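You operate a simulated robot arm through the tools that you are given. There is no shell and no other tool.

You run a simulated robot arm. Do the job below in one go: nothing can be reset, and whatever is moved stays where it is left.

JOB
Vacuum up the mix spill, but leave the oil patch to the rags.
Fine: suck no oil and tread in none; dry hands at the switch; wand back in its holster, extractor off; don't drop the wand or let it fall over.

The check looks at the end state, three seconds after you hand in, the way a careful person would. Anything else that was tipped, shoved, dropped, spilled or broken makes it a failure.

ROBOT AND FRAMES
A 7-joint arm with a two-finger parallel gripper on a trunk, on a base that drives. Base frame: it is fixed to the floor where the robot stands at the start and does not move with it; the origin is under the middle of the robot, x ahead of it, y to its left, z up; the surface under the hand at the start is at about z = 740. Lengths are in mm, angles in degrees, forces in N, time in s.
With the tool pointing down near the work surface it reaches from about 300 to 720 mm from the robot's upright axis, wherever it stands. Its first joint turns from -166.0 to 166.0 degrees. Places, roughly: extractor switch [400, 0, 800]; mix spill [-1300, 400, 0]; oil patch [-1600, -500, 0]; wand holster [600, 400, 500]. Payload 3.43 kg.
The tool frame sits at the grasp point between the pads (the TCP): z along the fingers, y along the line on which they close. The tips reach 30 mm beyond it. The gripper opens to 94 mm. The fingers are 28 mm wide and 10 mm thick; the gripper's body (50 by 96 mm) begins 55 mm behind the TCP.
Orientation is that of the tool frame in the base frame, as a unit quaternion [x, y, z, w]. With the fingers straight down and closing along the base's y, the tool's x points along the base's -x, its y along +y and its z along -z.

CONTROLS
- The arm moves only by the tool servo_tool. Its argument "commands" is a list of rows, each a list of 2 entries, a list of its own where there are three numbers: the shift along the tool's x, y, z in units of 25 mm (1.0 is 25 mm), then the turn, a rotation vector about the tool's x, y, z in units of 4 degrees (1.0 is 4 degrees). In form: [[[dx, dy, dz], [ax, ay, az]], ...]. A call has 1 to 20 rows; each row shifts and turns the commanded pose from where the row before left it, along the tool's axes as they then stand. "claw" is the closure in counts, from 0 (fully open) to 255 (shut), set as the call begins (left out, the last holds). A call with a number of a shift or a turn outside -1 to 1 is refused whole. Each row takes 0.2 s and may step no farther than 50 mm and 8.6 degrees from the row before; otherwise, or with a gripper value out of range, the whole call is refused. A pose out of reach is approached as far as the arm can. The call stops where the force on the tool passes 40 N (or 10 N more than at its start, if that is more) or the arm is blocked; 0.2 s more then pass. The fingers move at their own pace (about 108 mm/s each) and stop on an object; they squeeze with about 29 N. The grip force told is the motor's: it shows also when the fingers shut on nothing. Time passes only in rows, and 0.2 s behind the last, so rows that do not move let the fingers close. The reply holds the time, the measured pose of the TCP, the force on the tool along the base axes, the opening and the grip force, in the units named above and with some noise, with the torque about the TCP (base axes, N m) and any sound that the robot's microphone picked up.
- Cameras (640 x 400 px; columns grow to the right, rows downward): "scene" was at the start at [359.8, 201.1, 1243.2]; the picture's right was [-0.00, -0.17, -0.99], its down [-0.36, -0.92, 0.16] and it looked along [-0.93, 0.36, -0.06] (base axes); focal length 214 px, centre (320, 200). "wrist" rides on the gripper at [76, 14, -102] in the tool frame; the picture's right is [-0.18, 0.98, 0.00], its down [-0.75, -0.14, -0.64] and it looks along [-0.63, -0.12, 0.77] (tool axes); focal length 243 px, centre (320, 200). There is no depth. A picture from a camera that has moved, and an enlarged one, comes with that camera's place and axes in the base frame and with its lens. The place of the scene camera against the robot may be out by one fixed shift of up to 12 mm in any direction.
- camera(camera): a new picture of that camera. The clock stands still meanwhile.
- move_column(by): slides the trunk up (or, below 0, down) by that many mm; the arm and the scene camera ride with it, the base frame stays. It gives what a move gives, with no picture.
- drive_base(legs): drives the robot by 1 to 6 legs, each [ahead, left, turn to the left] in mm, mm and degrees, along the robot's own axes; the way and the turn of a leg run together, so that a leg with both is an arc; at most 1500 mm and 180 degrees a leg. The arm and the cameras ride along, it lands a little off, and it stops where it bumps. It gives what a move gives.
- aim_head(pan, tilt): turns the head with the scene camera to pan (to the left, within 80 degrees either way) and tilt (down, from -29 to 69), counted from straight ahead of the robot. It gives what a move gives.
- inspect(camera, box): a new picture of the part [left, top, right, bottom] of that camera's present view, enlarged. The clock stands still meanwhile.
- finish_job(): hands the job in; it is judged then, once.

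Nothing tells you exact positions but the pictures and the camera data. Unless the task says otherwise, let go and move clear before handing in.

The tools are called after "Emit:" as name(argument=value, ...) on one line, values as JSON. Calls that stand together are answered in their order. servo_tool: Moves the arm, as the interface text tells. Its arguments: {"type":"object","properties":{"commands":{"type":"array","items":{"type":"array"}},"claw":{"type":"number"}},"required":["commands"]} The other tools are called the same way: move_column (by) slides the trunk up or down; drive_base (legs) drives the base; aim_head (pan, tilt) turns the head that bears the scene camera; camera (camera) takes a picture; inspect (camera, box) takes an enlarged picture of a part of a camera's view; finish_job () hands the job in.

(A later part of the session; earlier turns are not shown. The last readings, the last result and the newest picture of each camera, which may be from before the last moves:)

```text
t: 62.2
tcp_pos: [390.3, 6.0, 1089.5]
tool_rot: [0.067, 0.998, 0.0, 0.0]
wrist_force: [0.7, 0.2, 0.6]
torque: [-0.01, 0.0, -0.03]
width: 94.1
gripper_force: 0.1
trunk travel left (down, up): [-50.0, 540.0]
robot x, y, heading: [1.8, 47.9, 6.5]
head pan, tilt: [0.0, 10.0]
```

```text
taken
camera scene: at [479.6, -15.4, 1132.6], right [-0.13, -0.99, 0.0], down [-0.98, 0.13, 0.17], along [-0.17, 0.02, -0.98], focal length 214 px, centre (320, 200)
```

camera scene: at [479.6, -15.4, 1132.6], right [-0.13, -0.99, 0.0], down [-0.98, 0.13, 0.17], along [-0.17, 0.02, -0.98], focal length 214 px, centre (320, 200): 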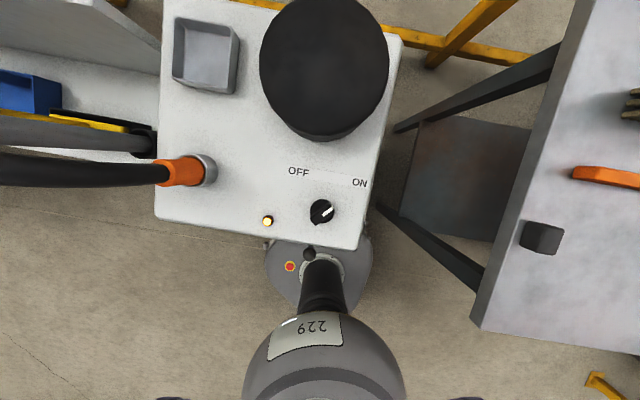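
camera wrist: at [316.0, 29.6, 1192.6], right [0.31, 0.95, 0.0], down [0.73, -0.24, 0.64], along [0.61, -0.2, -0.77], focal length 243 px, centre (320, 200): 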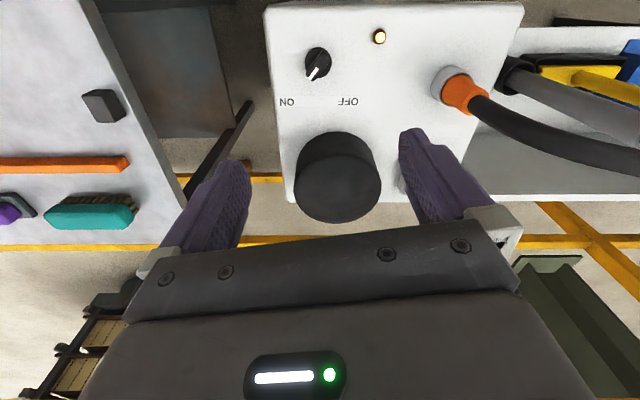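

The extractor is ON and its lamp is lit. Next I draw the hand back and strafe the base left so it stands squarely in front of the wand.

Emit:
servo_tool(commands=[[[1, 0, -0.5], [0, 0, -1]], [[1, 0, -0.5], [0, 0, -1]], [[1, 0, 0], [0, 0, 0]]])

Emit:
drive_base(legs=[[-100, 0, 0], [0, 290, -6.4]])

Emit:
aim_head(pan=0, tilt=-20)

Emit:
camera(camera="scene")

```text
t: 63.0
tcp_pos: [315.5, 9.4, 1114.9]
tool_rot: [-0.003, 1.0, -0.001, 0.0]
wrist_force: [0.3, 0.3, 0.0]
torque: [0.01, 0.0, 0.0]
width: 94.1
gripper_force: 0.1
trunk travel left (down, up): [-50.0, 540.0]
robot x, y, heading: [3.2, 47.8, 6.1]
head pan, tilt: [0.0, 10.0]
```

```text
t: 65.7
tcp_pos: [195.3, 257.2, 1113.8]
tool_rot: [0.052, 0.999, 0.001, 0.0]
wrist_force: [-0.3, -0.5, 0.7]
torque: [-0.04, 0.02, 0.04]
width: 94.2
gripper_force: 0.1
trunk travel left (down, up): [-50.0, 540.0]
robot x, y, heading: [-113.4, 327.9, -0.1]
head pan, tilt: [0.0, 10.0]
```

```text
t: 66.7
tcp_pos: [195.5, 255.6, 1114.5]
tool_rot: [0.052, 0.999, 0.0, 0.0]
wrist_force: [-0.1, 0.3, 0.7]
torque: [0.01, -0.01, -0.01]
width: 93.7
gripper_force: 0.2
trunk travel left (down, up): [-50.0, 540.0]
robot x, y, heading: [-113.5, 329.3, 0.4]
head pan, tilt: [0.0, -20.0]
```

```text
taken
camera scene: at [329.5, 233.8, 1174.0], right [-0.1, -0.99, 0.0], down [-0.94, 0.1, -0.34], along [0.34, -0.04, -0.94], focal length 214 px, centre (320, 200)
```

scene: 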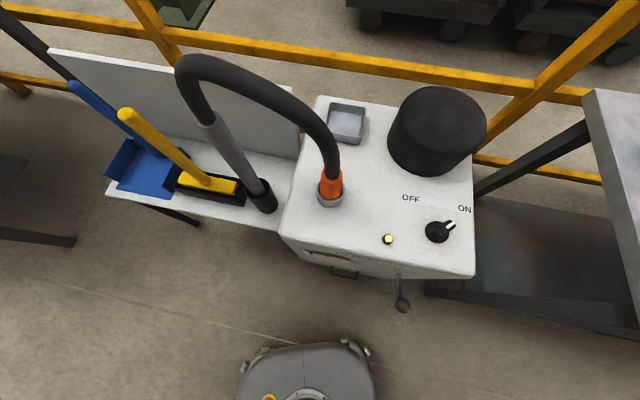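

Emit:
servo_tool(commands=[[[-0.5, 1, 0], [0, 0, -0.75]], [[-0.5, 1, 0], [0, 0, -0.75]], [[-0.5, 1, 0], [0, 0, 0]], [[-0.5, 1, 0], [0, 0, 0]], [[-0.5, 1, 0], [0, 0, 0]]])

Emit:
servo_tool(commands=[[[0, 0, 0], [0, -1, 0]], [[0, 0, 0], [0, -1, 0]], [[0, 0, 0], [0, -1, 0]], [[0, 0, 0], [0, -1, 0]], [[0, 0, 0], [0, -1, 0]], [[0, 0, 0], [0, -1, 0]], [[0, 0, 0], [0, -1, 0]], [[0, 0, 0], [0, -1, 0]], [[0, 0, 0], [0, -1, 0]], [[0, 0, 0], [0, -1, 0]], [[0, 0, 0], [0, -1, 0]], [[0, 0, 0], [0, -1, 0]], [[0, 0, 0], [0, -1, 0]], [[0, 0, 0], [0, -1, 0]], [[0, 0, 0], [0, -1, 0]]])

Emit:
aim_head(pan=0, tilt=0)

Emit:
camera(camera="scene")

Emit:
camera(camera="wrist")

```text
t: 67.9
tcp_pos: [262.4, 380.7, 1113.9]
tool_rot: [-0.001, 1.0, 0.0, 0.0]
wrist_force: [0.1, -0.8, -0.3]
torque: [-0.03, -0.02, 0.01]
width: 94.0
gripper_force: 0.1
trunk travel left (down, up): [-50.0, 540.0]
robot x, y, heading: [-112.4, 330.0, 0.4]
head pan, tilt: [0.0, -20.0]
```

```text
t: 71.1
tcp_pos: [278.5, 384.3, 1134.9]
tool_rot: [-0.001, 0.866, 0.0, 0.499]
wrist_force: [-0.2, 0.1, 0.1]
torque: [0.04, -0.03, -0.01]
width: 94.2
gripper_force: 0.0
out of reach, approached as far as the arm can: row 14, 15
trunk travel left (down, up): [-50.0, 540.0]
robot x, y, heading: [-114.5, 327.4, -0.1]
head pan, tilt: [0.0, -20.0]
```

```text
t: 71.9
tcp_pos: [280.0, 385.9, 1134.3]
tool_rot: [0.0, 0.867, 0.0, 0.499]
wrist_force: [-0.2, -0.2, -0.1]
torque: [-0.01, 0.01, 0.0]
width: 93.9
gripper_force: 0.1
trunk travel left (down, up): [-50.0, 540.0]
robot x, y, heading: [-112.8, 331.9, 0.3]
head pan, tilt: [0.0, 0.0]
```

```text
taken
camera scene: at [295.3, 376.5, 1253.7], right [0.0, -1.0, 0.0], down [-0.5, 0.0, -0.87], along [0.87, 0.0, -0.5], focal length 214 px, centre (320, 200)
```

scene: 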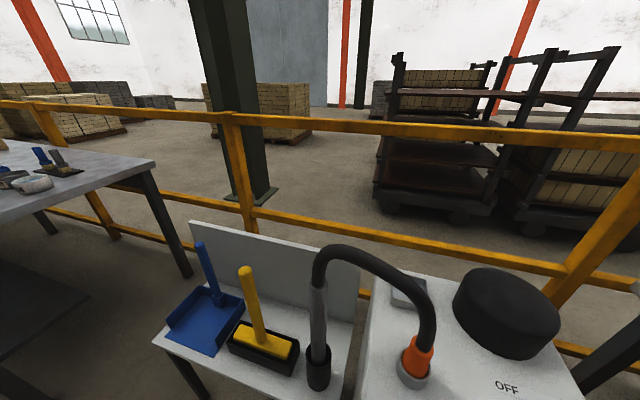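

```text
taken
camera wrist: at [150.7, 398.6, 1118.5], right [0.09, 0.98, 0.16], down [-0.18, -0.14, 0.97], along [0.98, -0.12, 0.16], focal length 243 px, centre (320, 200)
```

wrist: 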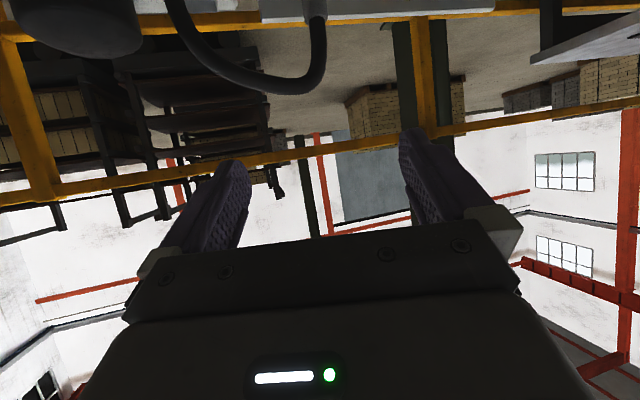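

The wand is plainly ahead, hanging upright in its cup. I'll nudge the base forward and bring the pitched hand down to a pre-grasp behind the tube.

Emit:
drive_base(legs=[[60, 0, 0]])

Emit:
servo_tool(commands=[[[0.4545, 0, 0.75], [0, 0, 0]], [[0.4545, 0, 0.75], [0, 0, 0]], [[0.4545, 0, 0.75], [0, 0, 0]], [[0.4545, 0, 0.75], [0, 0, 0]], [[0.4545, 0, 0.75], [0, 0, 0]], [[0.4545, 0, 0.75], [0, 0, 0]], [[0.4545, 0, 0.75], [0, 0, 0]], [[0.4545, 0, 0.75], [0, 0, 0]], [[0.4545, 0, 0.75], [0, 0, 0]], [[0.4545, 0, 0.75], [0, 0, 0]], [[0.4545, 0, 0.75], [0, 0, 0]]])

Emit:
camera(camera="scene")

Emit:
camera(camera="wrist")

```text
t: 72.9
tcp_pos: [339.3, 384.6, 1133.7]
tool_rot: [-0.001, 0.866, 0.001, 0.499]
wrist_force: [0.0, -0.6, -1.1]
torque: [0.01, -0.03, 0.01]
width: 94.0
gripper_force: 0.0
trunk travel left (down, up): [-50.0, 540.0]
robot x, y, heading: [-50.5, 330.5, 0.3]
head pan, tilt: [0.0, 0.0]
```

```text
t: 75.3
tcp_pos: [464.2, 387.2, 929.2]
tool_rot: [0.0, 0.866, 0.0, 0.499]
wrist_force: [0.1, -0.5, -0.5]
torque: [-0.02, 0.0, 0.02]
width: 94.2
gripper_force: 0.0
out of reach, approached as far as the arm can: row 1, 2, 3
trunk travel left (down, up): [-50.0, 540.0]
robot x, y, heading: [-51.4, 332.6, 0.0]
head pan, tilt: [0.0, 0.0]
```

```text
taken
camera scene: at [481.4, 379.5, 1048.9], right [0.0, -1.0, 0.0], down [-0.5, 0.0, -0.86], along [0.86, 0.0, -0.5], focal length 214 px, centre (320, 200)
```

scene: 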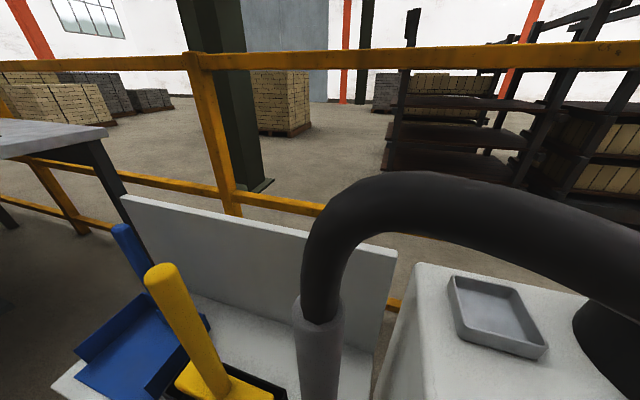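

```text
taken
camera wrist: at [336.9, 401.5, 913.8], right [0.09, 0.98, 0.16], down [-0.18, -0.14, 0.97], along [0.98, -0.12, 0.16], focal length 243 px, centre (320, 200)
```

wrist: 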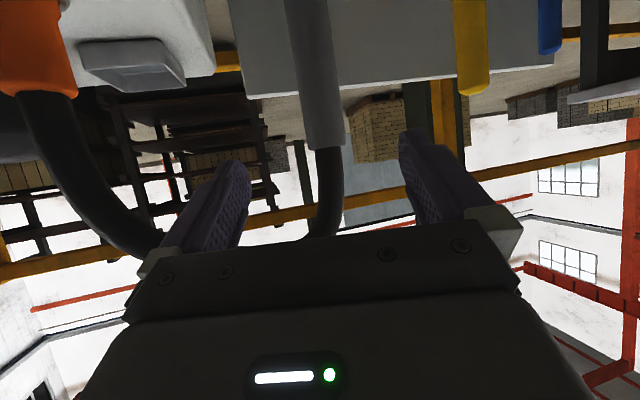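

The tube's top edge is at about (576, 384, 900). I line up below it and slide the open fingers around the tube at z≈818.

Emit:
servo_tool(commands=[[[0.8, 0, 0], [0, 0, 0]], [[0.77, -0.05, 0], [0, 0, 0]], [[0, 0, 1], [0, 0, 0]], [[0, 0, 1], [0, 0, 0]], [[0, 0, 1], [0, 0, 0]]])

Emit:
camera(camera="wrist")

Emit:
aim_head(pan=0, tilt=30)

Emit:
camera(camera="scene")

```text
t: 76.5
tcp_pos: [510.3, 386.8, 856.5]
tool_rot: [0.0, 0.866, -0.001, 0.499]
wrist_force: [0.0, -0.9, 0.5]
torque: [0.01, 0.0, 0.03]
width: 94.3
gripper_force: 0.0
trunk travel left (down, up): [-50.0, 540.0]
robot x, y, heading: [-53.1, 333.4, 0.1]
head pan, tilt: [0.0, 0.0]
```

```text
taken
camera wrist: at [382.7, 400.9, 840.9], right [0.09, 0.98, 0.16], down [-0.18, -0.14, 0.97], along [0.98, -0.12, 0.16], focal length 243 px, centre (320, 200)
```

wrist: 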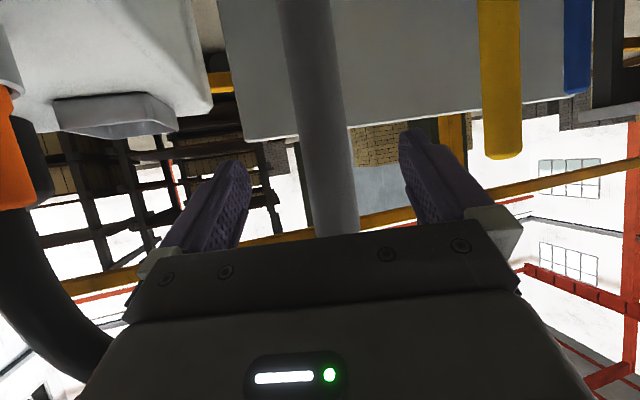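

```text
t: 77.4
tcp_pos: [510.3, 388.2, 857.2]
tool_rot: [-0.001, 0.866, 0.0, 0.499]
wrist_force: [-0.4, -0.1, 0.0]
torque: [0.01, -0.03, -0.02]
width: 94.2
gripper_force: 0.0
trunk travel left (down, up): [-50.0, 540.0]
robot x, y, heading: [-53.0, 331.8, -0.1]
head pan, tilt: [0.0, 30.0]
```

```text
taken
camera scene: at [503.2, 379.0, 934.3], right [0.0, -1.0, 0.0], down [-0.87, 0.0, -0.5], along [0.5, 0.0, -0.87], focal length 214 px, centre (320, 200)
```

scene: 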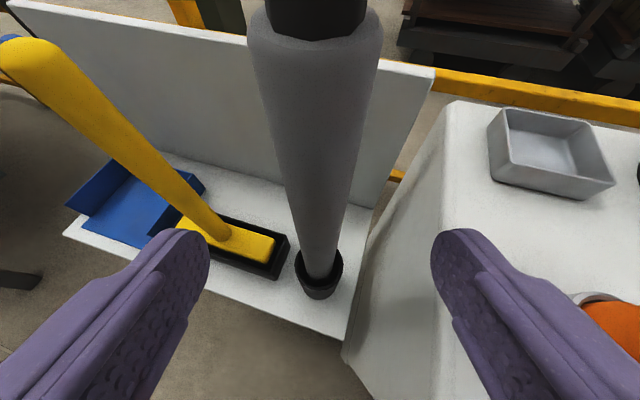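

The tube is centred between the fingers. I advance the last 76 mm and close gently around it.

Emit:
servo_tool(commands=[[[0, 0, 1], [0, 0, 0]], [[0, 0, 1], [0, 0, 0]], [[0, 0, 1], [0, 0, 0]]])

Emit:
camera(camera="scene")

Emit:
camera(camera="wrist")

```text
t: 78.2
tcp_pos: [573.7, 389.1, 824.0]
tool_rot: [0.0, 0.864, 0.0, 0.503]
wrist_force: [-1.5, 0.1, 28.9]
torque: [-0.03, -0.09, 0.01]
width: 94.1
gripper_force: 0.0
trunk travel left (down, up): [-50.0, 540.0]
robot x, y, heading: [-49.0, 330.1, -0.0]
head pan, tilt: [0.0, 30.0]
```

```text
taken
camera scene: at [568.1, 380.4, 903.0], right [0.0, -1.0, 0.0], down [-0.85, 0.0, -0.53], along [0.53, 0.0, -0.85], focal length 214 px, centre (320, 200)
```

scene: 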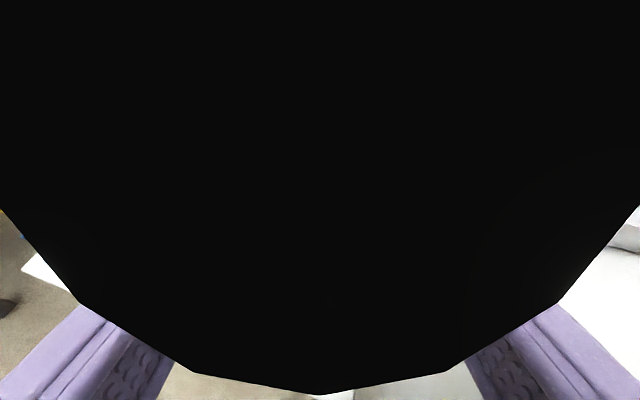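

```text
taken
camera wrist: at [446.5, 402.5, 806.9], right [0.09, 0.98, 0.16], down [-0.19, -0.14, 0.97], along [0.98, -0.12, 0.17], focal length 243 px, centre (320, 200)
```

wrist: 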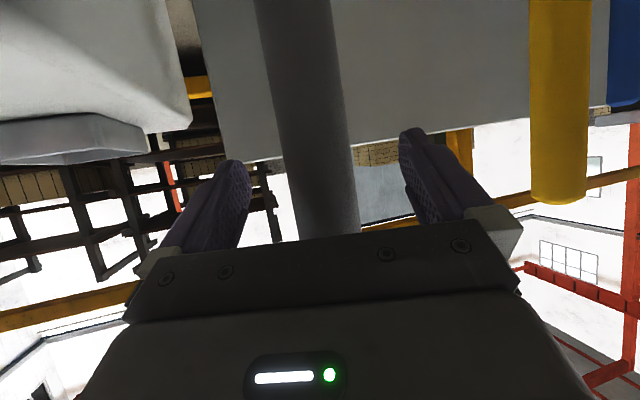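

Emit:
servo_tool(commands=[[[0, 0, 0], [0, 0, 0]]])

Emit:
aim_head(pan=60, tilt=30)

Emit:
camera(camera="scene")

Emit:
aim_head(pan=-60, tilt=30)

Emit:
camera(camera="scene")

```text
t: 78.6
tcp_pos: [572.0, 389.3, 821.9]
tool_rot: [0.0, 0.865, 0.0, 0.502]
wrist_force: [-1.6, -0.1, 34.5]
torque: [-0.03, -0.16, -0.01]
width: 94.0
gripper_force: 0.1
trunk travel left (down, up): [-50.0, 540.0]
robot x, y, heading: [-53.1, 326.9, 0.1]
head pan, tilt: [0.0, 30.0]
```

```text
t: 79.9
tcp_pos: [574.0, 389.2, 817.8]
tool_rot: [-0.001, 0.867, 0.001, 0.499]
wrist_force: [0.4, -0.2, 1.0]
torque: [0.0, 0.01, -0.01]
width: 94.1
gripper_force: 0.1
trunk travel left (down, up): [-50.0, 540.0]
robot x, y, heading: [-53.1, 329.4, 0.1]
head pan, tilt: [60.0, 30.0]
```

```text
taken
camera scene: at [527.5, 458.8, 919.1], right [0.75, -0.5, -0.43], down [-0.65, -0.43, -0.62], along [0.12, 0.75, -0.65], focal length 214 px, centre (320, 200)
```

scene: 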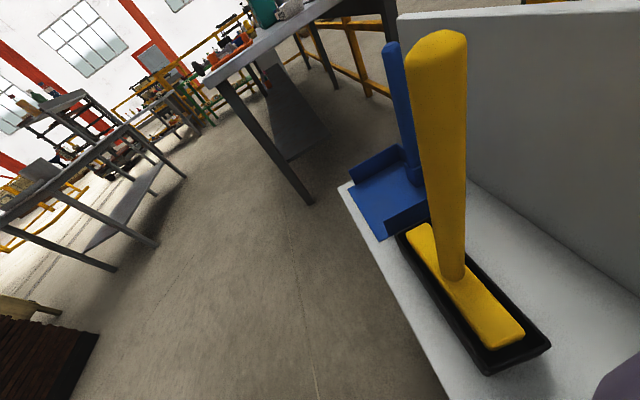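

```text
t: 81.9
tcp_pos: [573.8, 389.0, 818.1]
tool_rot: [-0.002, 0.867, 0.001, 0.499]
wrist_force: [0.4, -0.5, -0.1]
torque: [0.01, 0.0, -0.04]
width: 93.7
gripper_force: 0.1
trunk travel left (down, up): [-50.0, 540.0]
robot x, y, heading: [-55.0, 332.6, -0.0]
head pan, tilt: [-60.0, 30.0]
```

```text
taken
camera scene: at [527.8, 302.2, 919.3], right [-0.75, -0.5, 0.43], down [-0.65, 0.43, -0.62], along [0.12, -0.75, -0.65], focal length 214 px, centre (320, 200)
```

scene: 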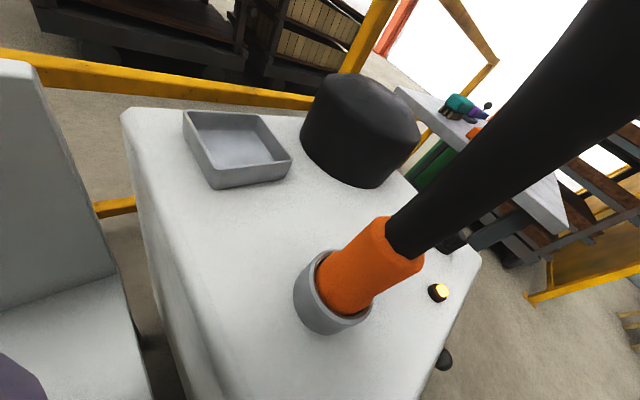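

The earlier upward push came from the scene camera head resting on the wand's top; turning the head cleared it. I check that the wand still stands right before closing.

Emit:
camera(camera="wrist")

Emit:
inspect(camera="wrist", box=[200, 0, 440, 150])

```text
taken
camera wrist: at [446.1, 402.6, 803.6], right [0.09, 0.98, 0.16], down [-0.18, -0.14, 0.97], along [0.98, -0.12, 0.16], focal length 243 px, centre (320, 200)
```

wrist: 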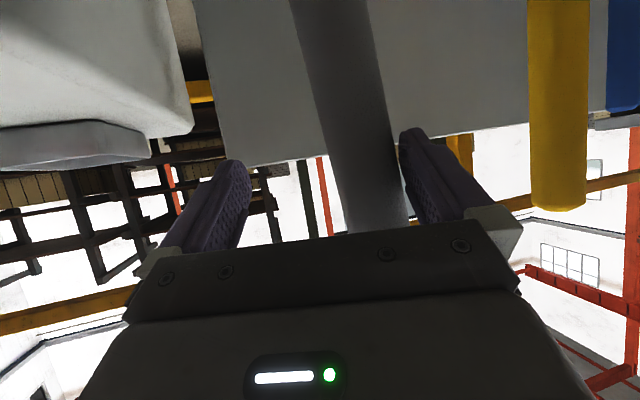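

```text
2.67 times, centred on (320, 75) of wrist
camera zoom: at [446.1, 402.6, 803.6], right [0.09, 0.98, 0.16], down [-0.18, -0.14, 0.97], along [0.98, -0.12, 0.16], focal length 647 px, centre (320, 533)
```

zoom: 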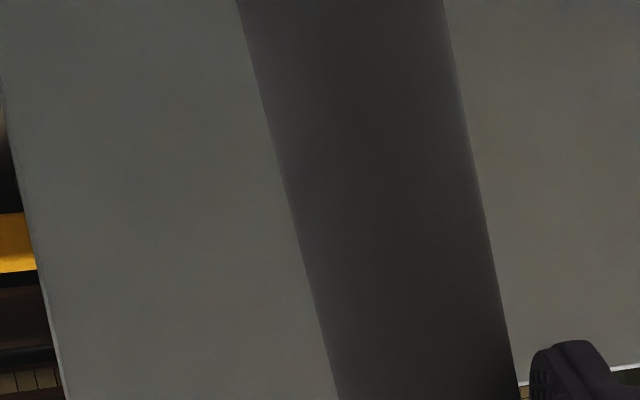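

The head sweep left the wand leaning about 5° to the left in its cup, still between the fingers. Closing the fingers will straighten and hold it.

Emit:
servo_tool(commands=[[[0, 0, 0], [0, 0, 0]], [[0, 0, 0], [0, 0, 0]], [[0, 0, 0], [0, 0, 0]], [[0, 0, 0], [0, 0, 0]]], claw=255)

Emit:
camera(camera="wrist")

Emit:
camera(camera="scene")

```text
t: 82.9
tcp_pos: [573.6, 389.3, 817.9]
tool_rot: [-0.001, 0.866, 0.0, 0.499]
wrist_force: [0.7, -0.4, 0.1]
torque: [-0.2, -0.04, 0.03]
width: 37.1
gripper_force: 29.3
trunk travel left (down, up): [-50.0, 540.0]
robot x, y, heading: [-54.8, 329.8, -0.1]
head pan, tilt: [-60.0, 30.0]
```

```text
taken
camera wrist: at [446.1, 402.6, 803.6], right [0.09, 0.98, 0.16], down [-0.18, -0.14, 0.97], along [0.98, -0.12, 0.16], focal length 243 px, centre (320, 200)
```

wrist: 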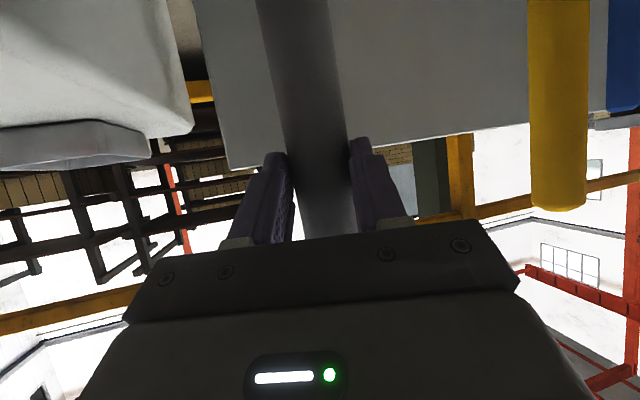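

```text
taken
camera scene: at [527.8, 302.1, 919.4], right [-0.75, -0.5, 0.43], down [-0.65, 0.43, -0.62], along [0.12, -0.75, -0.65], focal length 214 px, centre (320, 200)
```

scene: 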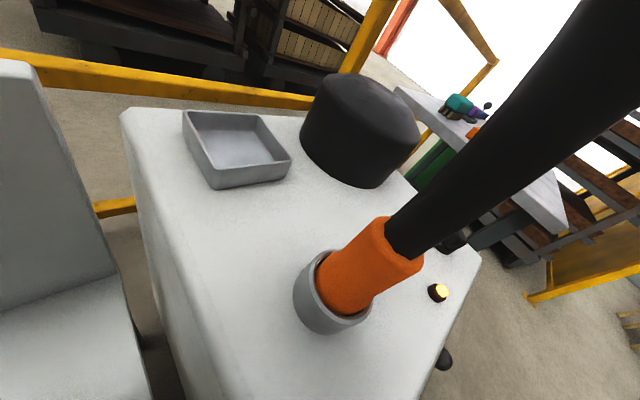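

Firm hold with 37 mm of tube centred between the pads. I lift straight up a little and check the load before raising it clear of the cup.

Emit:
servo_tool(commands=[[[-0.4, 0, -0.23], [0, 0, 0]], [[-0.4, 0, -0.23], [0, 0, 0]], [[-0.4, 0, -0.23], [0, 0, 0]]])

Emit:
camera(camera="wrist")

```text
t: 83.7
tcp_pos: [575.2, 388.1, 854.2]
tool_rot: [0.0, 0.867, 0.0, 0.498]
wrist_force: [0.1, -1.1, -2.6]
torque: [0.0, 0.05, -0.01]
width: 36.9
gripper_force: 29.1
trunk travel left (down, up): [-50.0, 540.0]
robot x, y, heading: [-50.9, 331.4, 0.2]
head pan, tilt: [-60.0, 30.0]
```

```text
taken
camera wrist: at [447.7, 402.0, 839.0], right [0.09, 0.98, 0.16], down [-0.18, -0.14, 0.97], along [0.98, -0.12, 0.16], focal length 243 px, centre (320, 200)
```

wrist: 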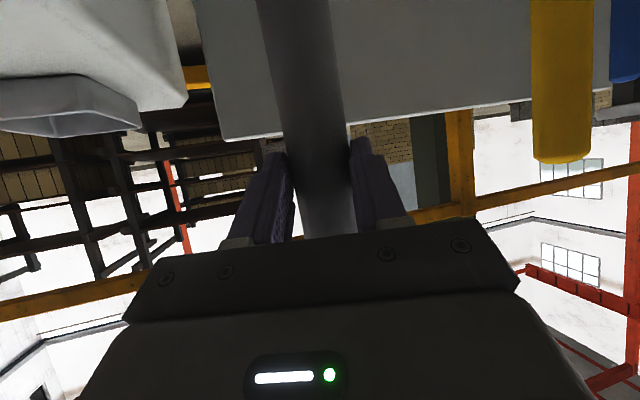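

Emit:
move_column(by=170)

Emit:
camera(camera="wrist")

Emit:
camera(camera="scene")

```text
t: 85.7
tcp_pos: [576.3, 389.1, 1023.5]
tool_rot: [-0.001, 0.867, 0.0, 0.499]
wrist_force: [0.2, 0.2, -2.3]
torque: [0.01, 0.03, -0.01]
width: 37.6
gripper_force: 29.0
trunk travel left (down, up): [-220.0, 370.0]
robot x, y, heading: [-51.7, 325.8, 0.1]
head pan, tilt: [-60.0, 30.0]
```

```text
taken
camera wrist: at [447.9, 402.1, 1008.9], right [0.09, 0.98, 0.16], down [-0.18, -0.14, 0.97], along [0.98, -0.12, 0.16], focal length 243 px, centre (320, 200)
```

wrist: 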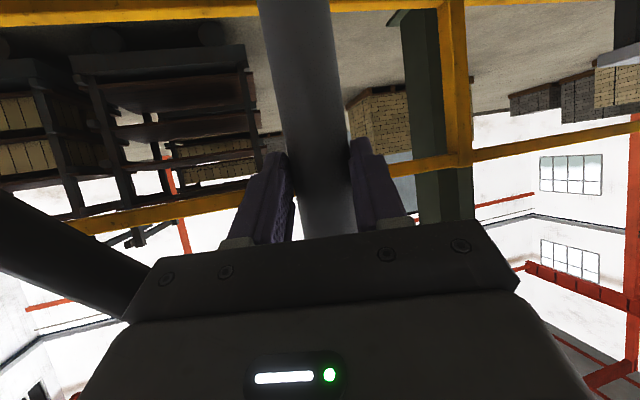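

```text
taken
camera scene: at [529.6, 301.7, 1124.6], right [-0.75, -0.5, 0.44], down [-0.65, 0.43, -0.62], along [0.12, -0.75, -0.65], focal length 214 px, centre (320, 200)
```

scene: 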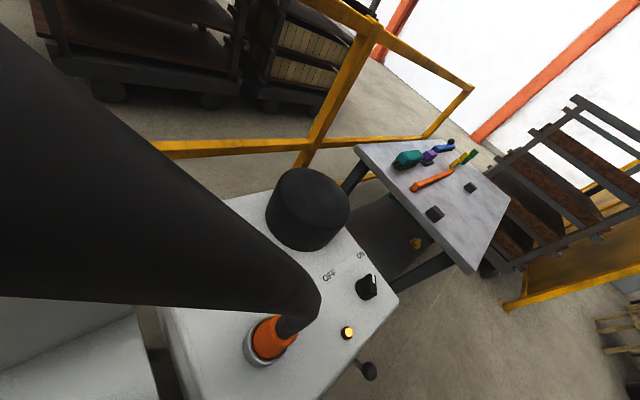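

The wand is free and weighs only about 2.5 N, and the hose follows. I back away from the tray and check the hose behaviour.

Emit:
drive_base(legs=[[-500, 0, 0]])

Emit:
camera(camera="scene")

Emit:
camera(camera="wrist")

```text
t: 88.6
tcp_pos: [69.8, 387.4, 1026.0]
tool_rot: [0.0, 0.866, 0.0, 0.5]
wrist_force: [0.3, -0.3, -2.7]
torque: [0.01, 0.03, 0.0]
width: 37.4
gripper_force: 28.9
trunk travel left (down, up): [-220.0, 370.0]
robot x, y, heading: [-559.7, 330.5, -0.0]
head pan, tilt: [-60.0, 30.0]
```

```text
taken
camera scene: at [23.3, 300.0, 1125.0], right [-0.75, -0.5, 0.43], down [-0.65, 0.43, -0.62], along [0.12, -0.75, -0.65], focal length 214 px, centre (320, 200)
```

scene: 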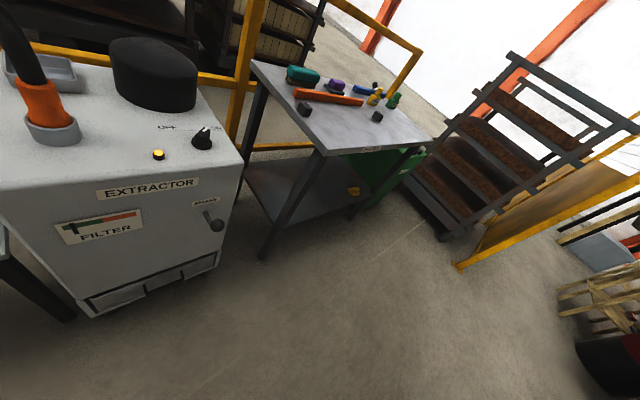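

```text
taken
camera wrist: at [-58.1, 400.7, 1009.2], right [0.09, 0.98, 0.16], down [-0.18, -0.14, 0.97], along [0.98, -0.12, 0.16], focal length 243 px, centre (320, 200)
```

wrist: 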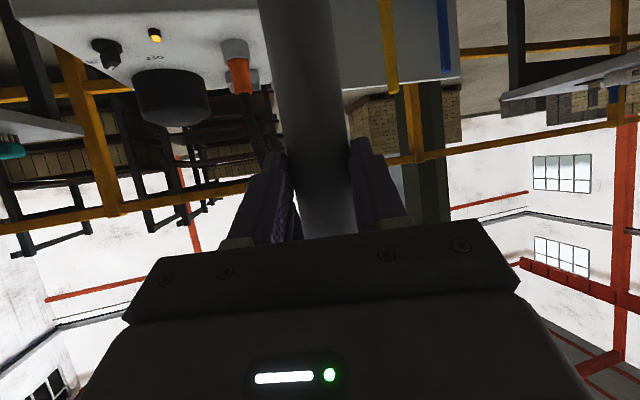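

The hose pays out without pulling. I go left first so the base stays off the mix, then back, then turn right so the wand will point toward the spill.

Emit:
drive_base(legs=[[0, 650, 0], [-840, 0, 0]])

Emit:
camera(camera="scene")

```text
t: 96.3
tcp_pos: [-755.1, 1055.1, 1023.5]
tool_rot: [0.001, 0.867, 0.0, 0.499]
wrist_force: [1.2, -1.0, -2.1]
torque: [0.01, 0.05, -0.02]
width: 37.2
gripper_force: 28.8
trunk travel left (down, up): [-220.0, 370.0]
robot x, y, heading: [-1385.1, 997.2, 0.0]
head pan, tilt: [-60.0, 30.0]
```

```text
taken
camera scene: at [-801.8, 969.1, 1124.9], right [-0.75, -0.5, 0.43], down [-0.65, 0.43, -0.62], along [0.12, -0.75, -0.65], focal length 214 px, centre (320, 200)
```

scene: 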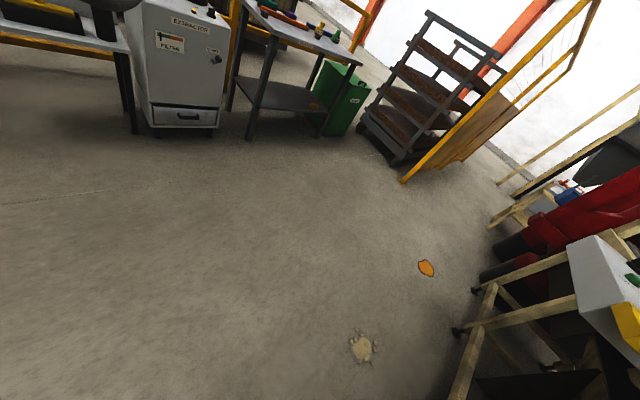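

Emit:
drive_base(legs=[[0, 0, -90]])

Emit:
aim_head(pan=-50, tilt=55)

Emit:
camera(camera="scene")

```text
t: 100.6
tcp_pos: [-1331.0, 369.9, 1023.5]
tool_rot: [0.615, 0.611, -0.354, 0.351]
wrist_force: [-0.6, 0.6, -1.3]
torque: [0.04, 0.02, 0.02]
width: 37.0
gripper_force: 29.1
trunk travel left (down, up): [-220.0, 370.0]
robot x, y, heading: [-1381.8, 999.7, -90.4]
head pan, tilt: [-60.0, 30.0]
```

```text
t: 101.5
tcp_pos: [-1331.3, 370.6, 1023.2]
tool_rot: [0.614, 0.611, -0.353, 0.352]
wrist_force: [-0.8, 0.2, -1.6]
torque: [0.0, -0.01, -0.01]
width: 37.0
gripper_force: 29.0
trunk travel left (down, up): [-220.0, 370.0]
robot x, y, heading: [-1386.8, 995.0, -90.4]
head pan, tilt: [-50.0, 55.0]
```

```text
taken
camera scene: at [-1389.4, 421.5, 1093.1], right [-0.64, 0.67, 0.39], down [0.63, 0.74, -0.23], along [-0.44, 0.1, -0.89], focal length 214 px, centre (320, 200)
```

scene: 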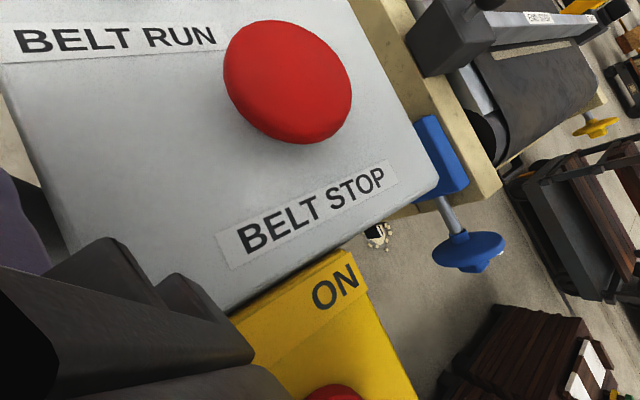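

A machine control box (BELT RUN/BELT STOP) is right beside the hand here. Raising straight up and backing off before doing anything else, then studying the box from a distance.

Emit:
move_column(by=120)

Emit:
camera(camera="scene")

Emit:
camera(camera="wrist")

```text
t: 103.0
tcp_pos: [-1330.0, 370.9, 1143.8]
tool_rot: [0.615, 0.612, -0.353, 0.352]
wrist_force: [-0.1, 0.2, -2.2]
torque: [0.07, -0.01, 0.02]
width: 37.3
gripper_force: 29.2
trunk travel left (down, up): [-340.0, 250.0]
robot x, y, heading: [-1386.9, 1004.5, -90.1]
head pan, tilt: [-50.0, 55.0]
```

```text
taken
camera scene: at [-1389.3, 421.5, 1212.8], right [-0.64, 0.67, 0.39], down [0.63, 0.74, -0.23], along [-0.44, 0.1, -0.89], focal length 214 px, centre (320, 200)
```

scene: 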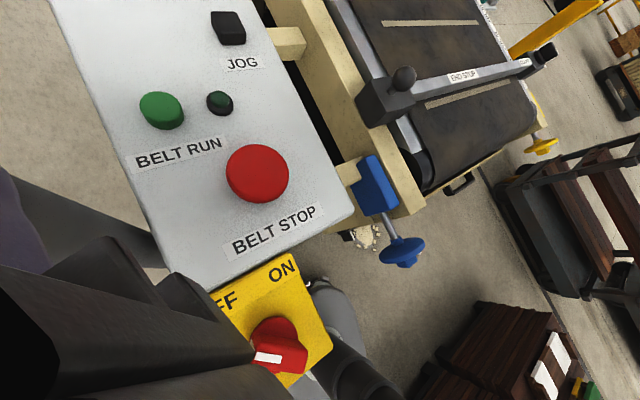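

```text
taken
camera wrist: at [-1316.3, 496.4, 1128.8], right [0.98, -0.1, 0.16], down [-0.14, 0.18, 0.97], along [-0.13, -0.98, 0.16], focal length 243 px, centre (320, 200)
```

wrist: 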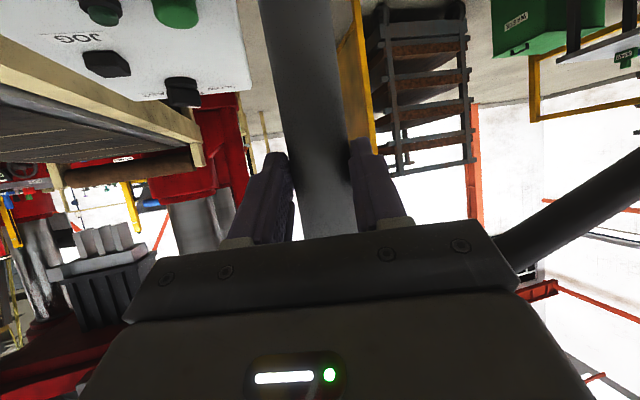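

The mix lies right beside and below that control box, so I must come at it from the open floor on the +x side. I'll strafe left, away from the box, then turn right 45° well clear of it.

Emit:
drive_base(legs=[[0, 620, 0], [0, 0, -45]])

Emit:
camera(camera="scene")

Emit:
camera(camera="wrist")

```text
t: 108.5
tcp_pos: [-1178.6, 512.5, 1144.1]
tool_rot: [0.803, 0.326, -0.462, 0.188]
wrist_force: [-1.1, 0.2, -2.1]
torque: [0.04, -0.03, 0.0]
width: 37.2
gripper_force: 29.2
trunk travel left (down, up): [-340.0, 250.0]
robot x, y, heading: [-768.0, 989.1, -135.6]
head pan, tilt: [-50.0, 55.0]
```

```text
taken
camera scene: at [-1178.7, 585.6, 1213.0], right [0.03, 0.92, 0.39], down [0.97, 0.07, -0.23], along [-0.24, 0.38, -0.89], focal length 214 px, centre (320, 200)
```

scene: 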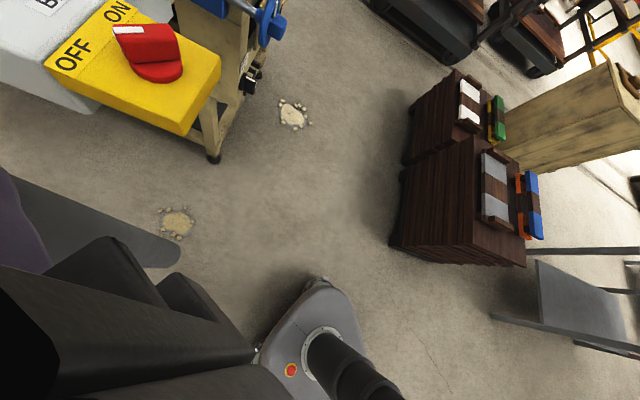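

```text
taken
camera wrist: at [-1078.9, 590.8, 1129.0], right [0.62, -0.77, 0.16], down [0.03, 0.22, 0.97], along [-0.79, -0.6, 0.16], focal length 243 px, centre (320, 200)
```

wrist: 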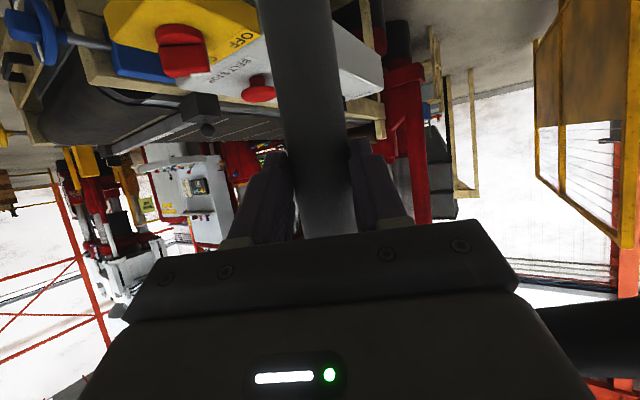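

Now I can see the wand nozzle, mix 1 at about (-1343, 349) and heap 2 at about (-2070, 918) on open floor beyond the bench's corner foot. I lower the column here over clear floor, then the arm.

Emit:
move_column(by=-340)

Emit:
servo_tool(commands=[[[0.866, 0, 0.5], [0, 0, 0]], [[0.866, 0, 0.5], [0, 0, 0]], [[0.866, 0, 0.5], [0, 0, 0]], [[0.866, 0, 0.5], [0, 0, 0]], [[0.866, 0, 0.5], [0, 0, 0]], [[0.866, 0, 0.5], [0, 0, 0]], [[0.866, 0, 0.5], [0, 0, 0]], [[0.866, 0, 0.5], [0, 0, 0]], [[0.866, 0, 0.5], [0, 0, 0]], [[0.866, 0, 0.5], [0, 0, 0]]])

Emit:
camera(camera="scene")

```text
t: 111.8
tcp_pos: [-1179.5, 513.0, 804.3]
tool_rot: [0.803, 0.327, -0.461, 0.187]
wrist_force: [0.1, 0.4, -1.4]
torque: [0.0, -0.01, 0.0]
width: 36.9
gripper_force: 29.0
trunk travel left (down, up): [0.0, 590.0]
robot x, y, heading: [-764.5, 992.8, -135.8]
head pan, tilt: [-50.0, 55.0]
```

```text
t: 114.0
tcp_pos: [-1179.2, 513.3, 553.6]
tool_rot: [0.803, 0.326, -0.462, 0.188]
wrist_force: [-0.1, 0.4, -2.4]
torque: [0.04, -0.05, 0.0]
width: 36.8
gripper_force: 29.3
trunk travel left (down, up): [0.0, 590.0]
robot x, y, heading: [-766.7, 992.5, -135.8]
head pan, tilt: [-50.0, 55.0]
```

```text
taken
camera scene: at [-1178.1, 586.5, 622.5], right [0.03, 0.92, 0.38], down [0.97, 0.07, -0.23], along [-0.24, 0.38, -0.89], focal length 214 px, centre (320, 200)
```

scene: 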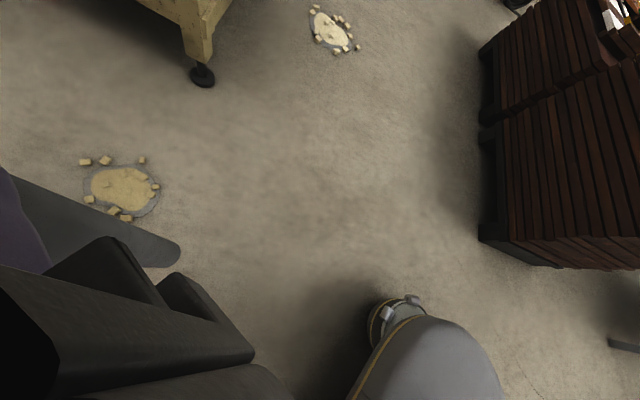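

Emit:
servo_tool(commands=[[[0.866, 0, 0.5], [0, 0, 0]], [[0.866, 0, 0.5], [0, 0, 0]], [[0.866, 0, 0.5], [0, 0, 0]], [[0.866, 0, 0.5], [0, 0, 0]], [[0.866, 0, 0.5], [0, 0, 0]], [[0.866, 0, 0.5], [0, 0, 0]], [[0.866, 0, 0.5], [0, 0, 0]]])

Emit:
camera(camera="scene")

Emit:
camera(camera="wrist")

```text
t: 115.6
tcp_pos: [-1177.6, 513.4, 379.6]
tool_rot: [0.803, 0.326, -0.463, 0.188]
wrist_force: [0.1, -0.3, -2.3]
torque: [0.06, -0.05, 0.03]
width: 37.0
gripper_force: 29.0
trunk travel left (down, up): [0.0, 590.0]
robot x, y, heading: [-767.9, 989.7, -135.9]
head pan, tilt: [-50.0, 55.0]
```

```text
taken
camera scene: at [-1177.3, 586.9, 449.0], right [0.03, 0.92, 0.38], down [0.97, 0.07, -0.23], along [-0.24, 0.38, -0.89], focal length 214 px, centre (320, 200)
```

scene: 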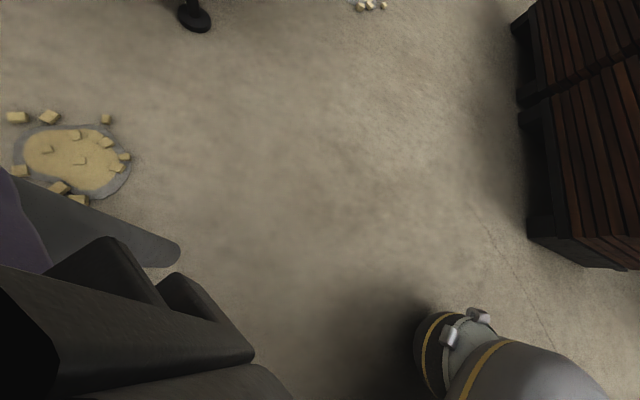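

```text
taken
camera wrist: at [-1077.6, 592.1, 365.0], right [0.62, -0.77, 0.16], down [0.03, 0.22, 0.97], along [-0.79, -0.6, 0.16], focal length 243 px, centre (320, 200)
```

wrist: 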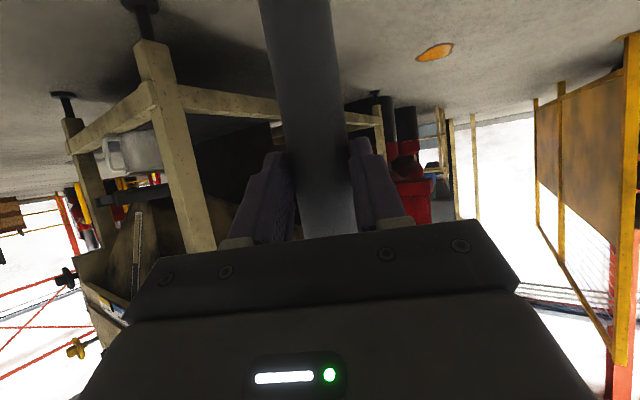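

The wand hangs a few centimetres above the floor. I drive the base 230 mm ahead to bring the nozzle over mix 1 at about (-1336, 346).

Emit:
drive_base(legs=[[230, 10, 0]])

Emit:
camera(camera="scene")

```text
t: 117.3
tcp_pos: [-1331.2, 346.9, 380.8]
tool_rot: [0.802, 0.328, -0.462, 0.189]
wrist_force: [-0.1, 0.5, -1.8]
torque: [0.02, 0.0, 0.01]
width: 37.1
gripper_force: 28.7
trunk travel left (down, up): [0.0, 590.0]
robot x, y, heading: [-921.6, 826.4, -135.6]
head pan, tilt: [-50.0, 55.0]
```

```text
taken
camera scene: at [-1331.9, 419.3, 449.1], right [0.02, 0.92, 0.39], down [0.97, 0.07, -0.23], along [-0.24, 0.38, -0.89], focal length 214 px, centre (320, 200)
```

scene: 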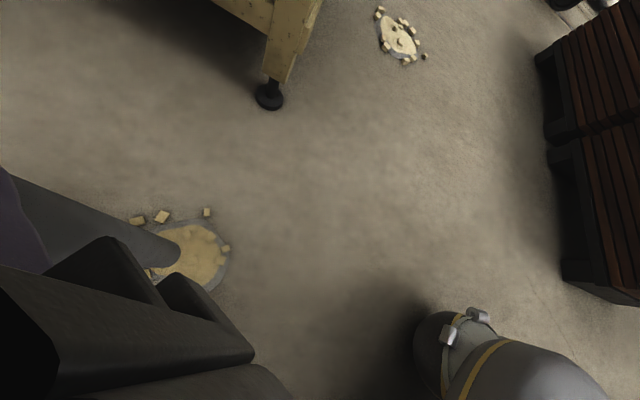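

Emit:
servo_tool(commands=[[[0.433, 0, 0.25], [0, 0, 0]], [[0.433, 0, 0.25], [0, 0, 0]], [[0.433, 0, 0.25], [0, 0, 0]]])

Emit:
camera(camera="scene")

```text
t: 118.1
tcp_pos: [-1332.7, 346.7, 367.7]
tool_rot: [0.802, 0.328, -0.461, 0.189]
wrist_force: [0.1, 0.0, -2.8]
torque: [0.0, -0.05, 0.02]
width: 37.0
gripper_force: 29.4
out of reach, approached as far as the arm can: row 2, 3
trunk travel left (down, up): [0.0, 590.0]
robot x, y, heading: [-925.0, 824.6, -135.5]
head pan, tilt: [-50.0, 55.0]
```

```text
taken
camera scene: at [-1331.7, 419.0, 436.7], right [0.02, 0.92, 0.39], down [0.97, 0.07, -0.23], along [-0.24, 0.38, -0.89], focal length 214 px, centre (320, 200)
```

scene: 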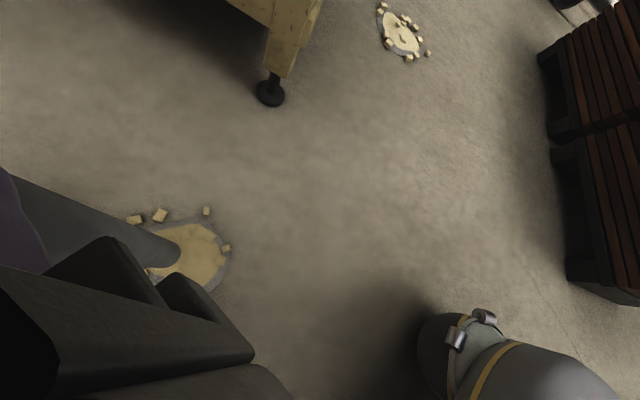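

The arm is at the end of its reach at this height. I pull the hand in toward the robot, then drive forward by the same amount to allow going lower.

Emit:
servo_tool(commands=[[[0.433, 0, -0.75], [0, 0, 0]], [[0.433, 0, -0.75], [0, 0, 0]], [[0.433, 0, -0.75], [0, 0, 0]], [[0.433, 0, -0.75], [0, 0, 0]], [[0.433, 0, -0.75], [0, 0, 0]], [[0.433, 0, -0.75], [0, 0, 0]]])

Emit:
drive_base(legs=[[130, 0, 0]])

Emit:
camera(camera="scene")

```text
t: 119.5
tcp_pos: [-1239.9, 435.7, 368.0]
tool_rot: [0.802, 0.326, -0.463, 0.188]
wrist_force: [0.0, -0.2, -2.6]
torque: [0.0, -0.03, 0.01]
width: 37.0
gripper_force: 28.9
trunk travel left (down, up): [0.0, 590.0]
robot x, y, heading: [-924.4, 824.9, -135.9]
head pan, tilt: [-50.0, 55.0]
```

```text
t: 120.8
tcp_pos: [-1332.9, 344.3, 367.6]
tool_rot: [0.802, 0.329, -0.461, 0.19]
wrist_force: [0.3, -0.3, -1.8]
torque: [-0.02, -0.04, 0.01]
width: 37.1
gripper_force: 29.1
trunk travel left (down, up): [0.0, 590.0]
robot x, y, heading: [-1016.8, 734.3, -135.6]
head pan, tilt: [-50.0, 55.0]
```

```text
taken
camera scene: at [-1332.5, 417.1, 436.6], right [0.02, 0.92, 0.39], down [0.97, 0.07, -0.23], along [-0.24, 0.38, -0.89], focal length 214 px, centre (320, 200)
```

scene: 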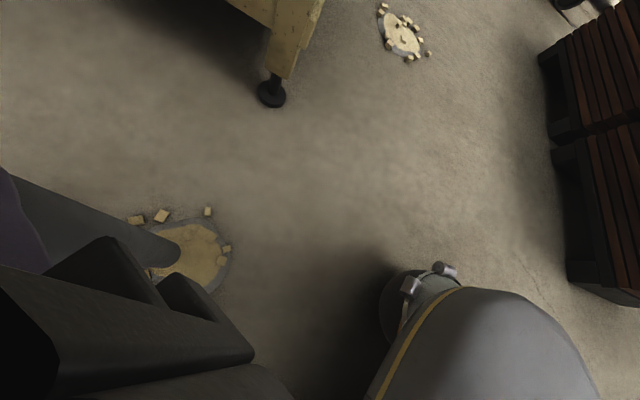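

Emit:
servo_tool(commands=[[[0.346, 0, 0.2], [0, 0, 0]], [[0.346, 0, 0.2], [0, 0, 0]], [[0.346, 0, 0.2], [0, 0, 0]]])

Emit:
camera(camera="scene")

```text
t: 121.6
tcp_pos: [-1332.1, 345.0, 346.6]
tool_rot: [0.802, 0.328, -0.462, 0.188]
wrist_force: [-0.4, 0.4, -2.7]
torque: [0.04, -0.05, 0.01]
width: 36.9
gripper_force: 29.2
out of reach, approached as far as the arm can: row 3
trunk travel left (down, up): [0.0, 590.0]
robot x, y, heading: [-1018.9, 734.7, -135.5]
head pan, tilt: [-50.0, 55.0]
```

```text
taken
camera scene: at [-1332.5, 417.3, 416.1], right [0.02, 0.92, 0.39], down [0.97, 0.07, -0.23], along [-0.24, 0.38, -0.89], focal length 214 px, centre (320, 200)
```

scene: 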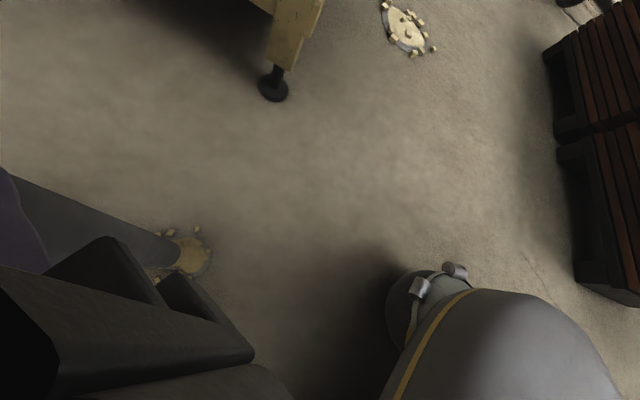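

The patch is already shrinking, so the suction reaches it. I hold here and let it draw.

Emit:
servo_tool(commands=[[[0, 0, 0], [0, 0, 0]], [[0, 0, 0], [0, 0, 0]], [[0, 0, 0], [0, 0, 0]], [[0, 0, 0], [0, 0, 0]], [[0, 0, 0], [0, 0, 0]], [[0, 0, 0], [0, 0, 0]], [[0, 0, 0], [0, 0, 0]], [[0, 0, 0], [0, 0, 0]], [[0, 0, 0], [0, 0, 0]], [[0, 0, 0], [0, 0, 0]]])

Emit:
camera(camera="scene")

```text
t: 123.8
tcp_pos: [-1332.9, 343.8, 347.3]
tool_rot: [0.802, 0.328, -0.461, 0.188]
wrist_force: [-0.3, -0.1, -2.0]
torque: [0.01, -0.03, -0.02]
width: 37.1
gripper_force: 29.1
trunk travel left (down, up): [0.0, 590.0]
robot x, y, heading: [-1020.7, 734.4, -135.4]
head pan, tilt: [-50.0, 55.0]
```

```text
taken
camera scene: at [-1332.5, 417.4, 416.1], right [0.02, 0.92, 0.39], down [0.97, 0.07, -0.23], along [-0.24, 0.38, -0.89], focal length 214 px, centre (320, 200)
```

scene: 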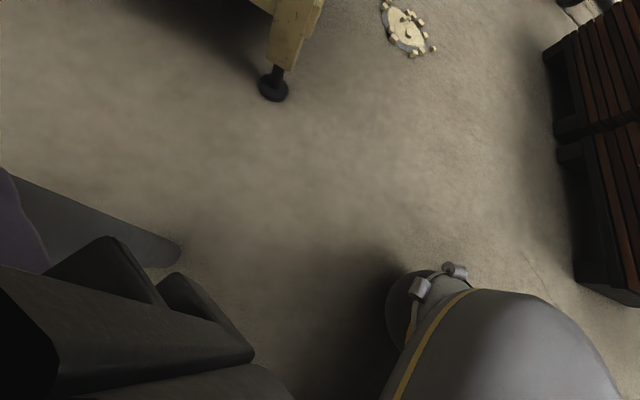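

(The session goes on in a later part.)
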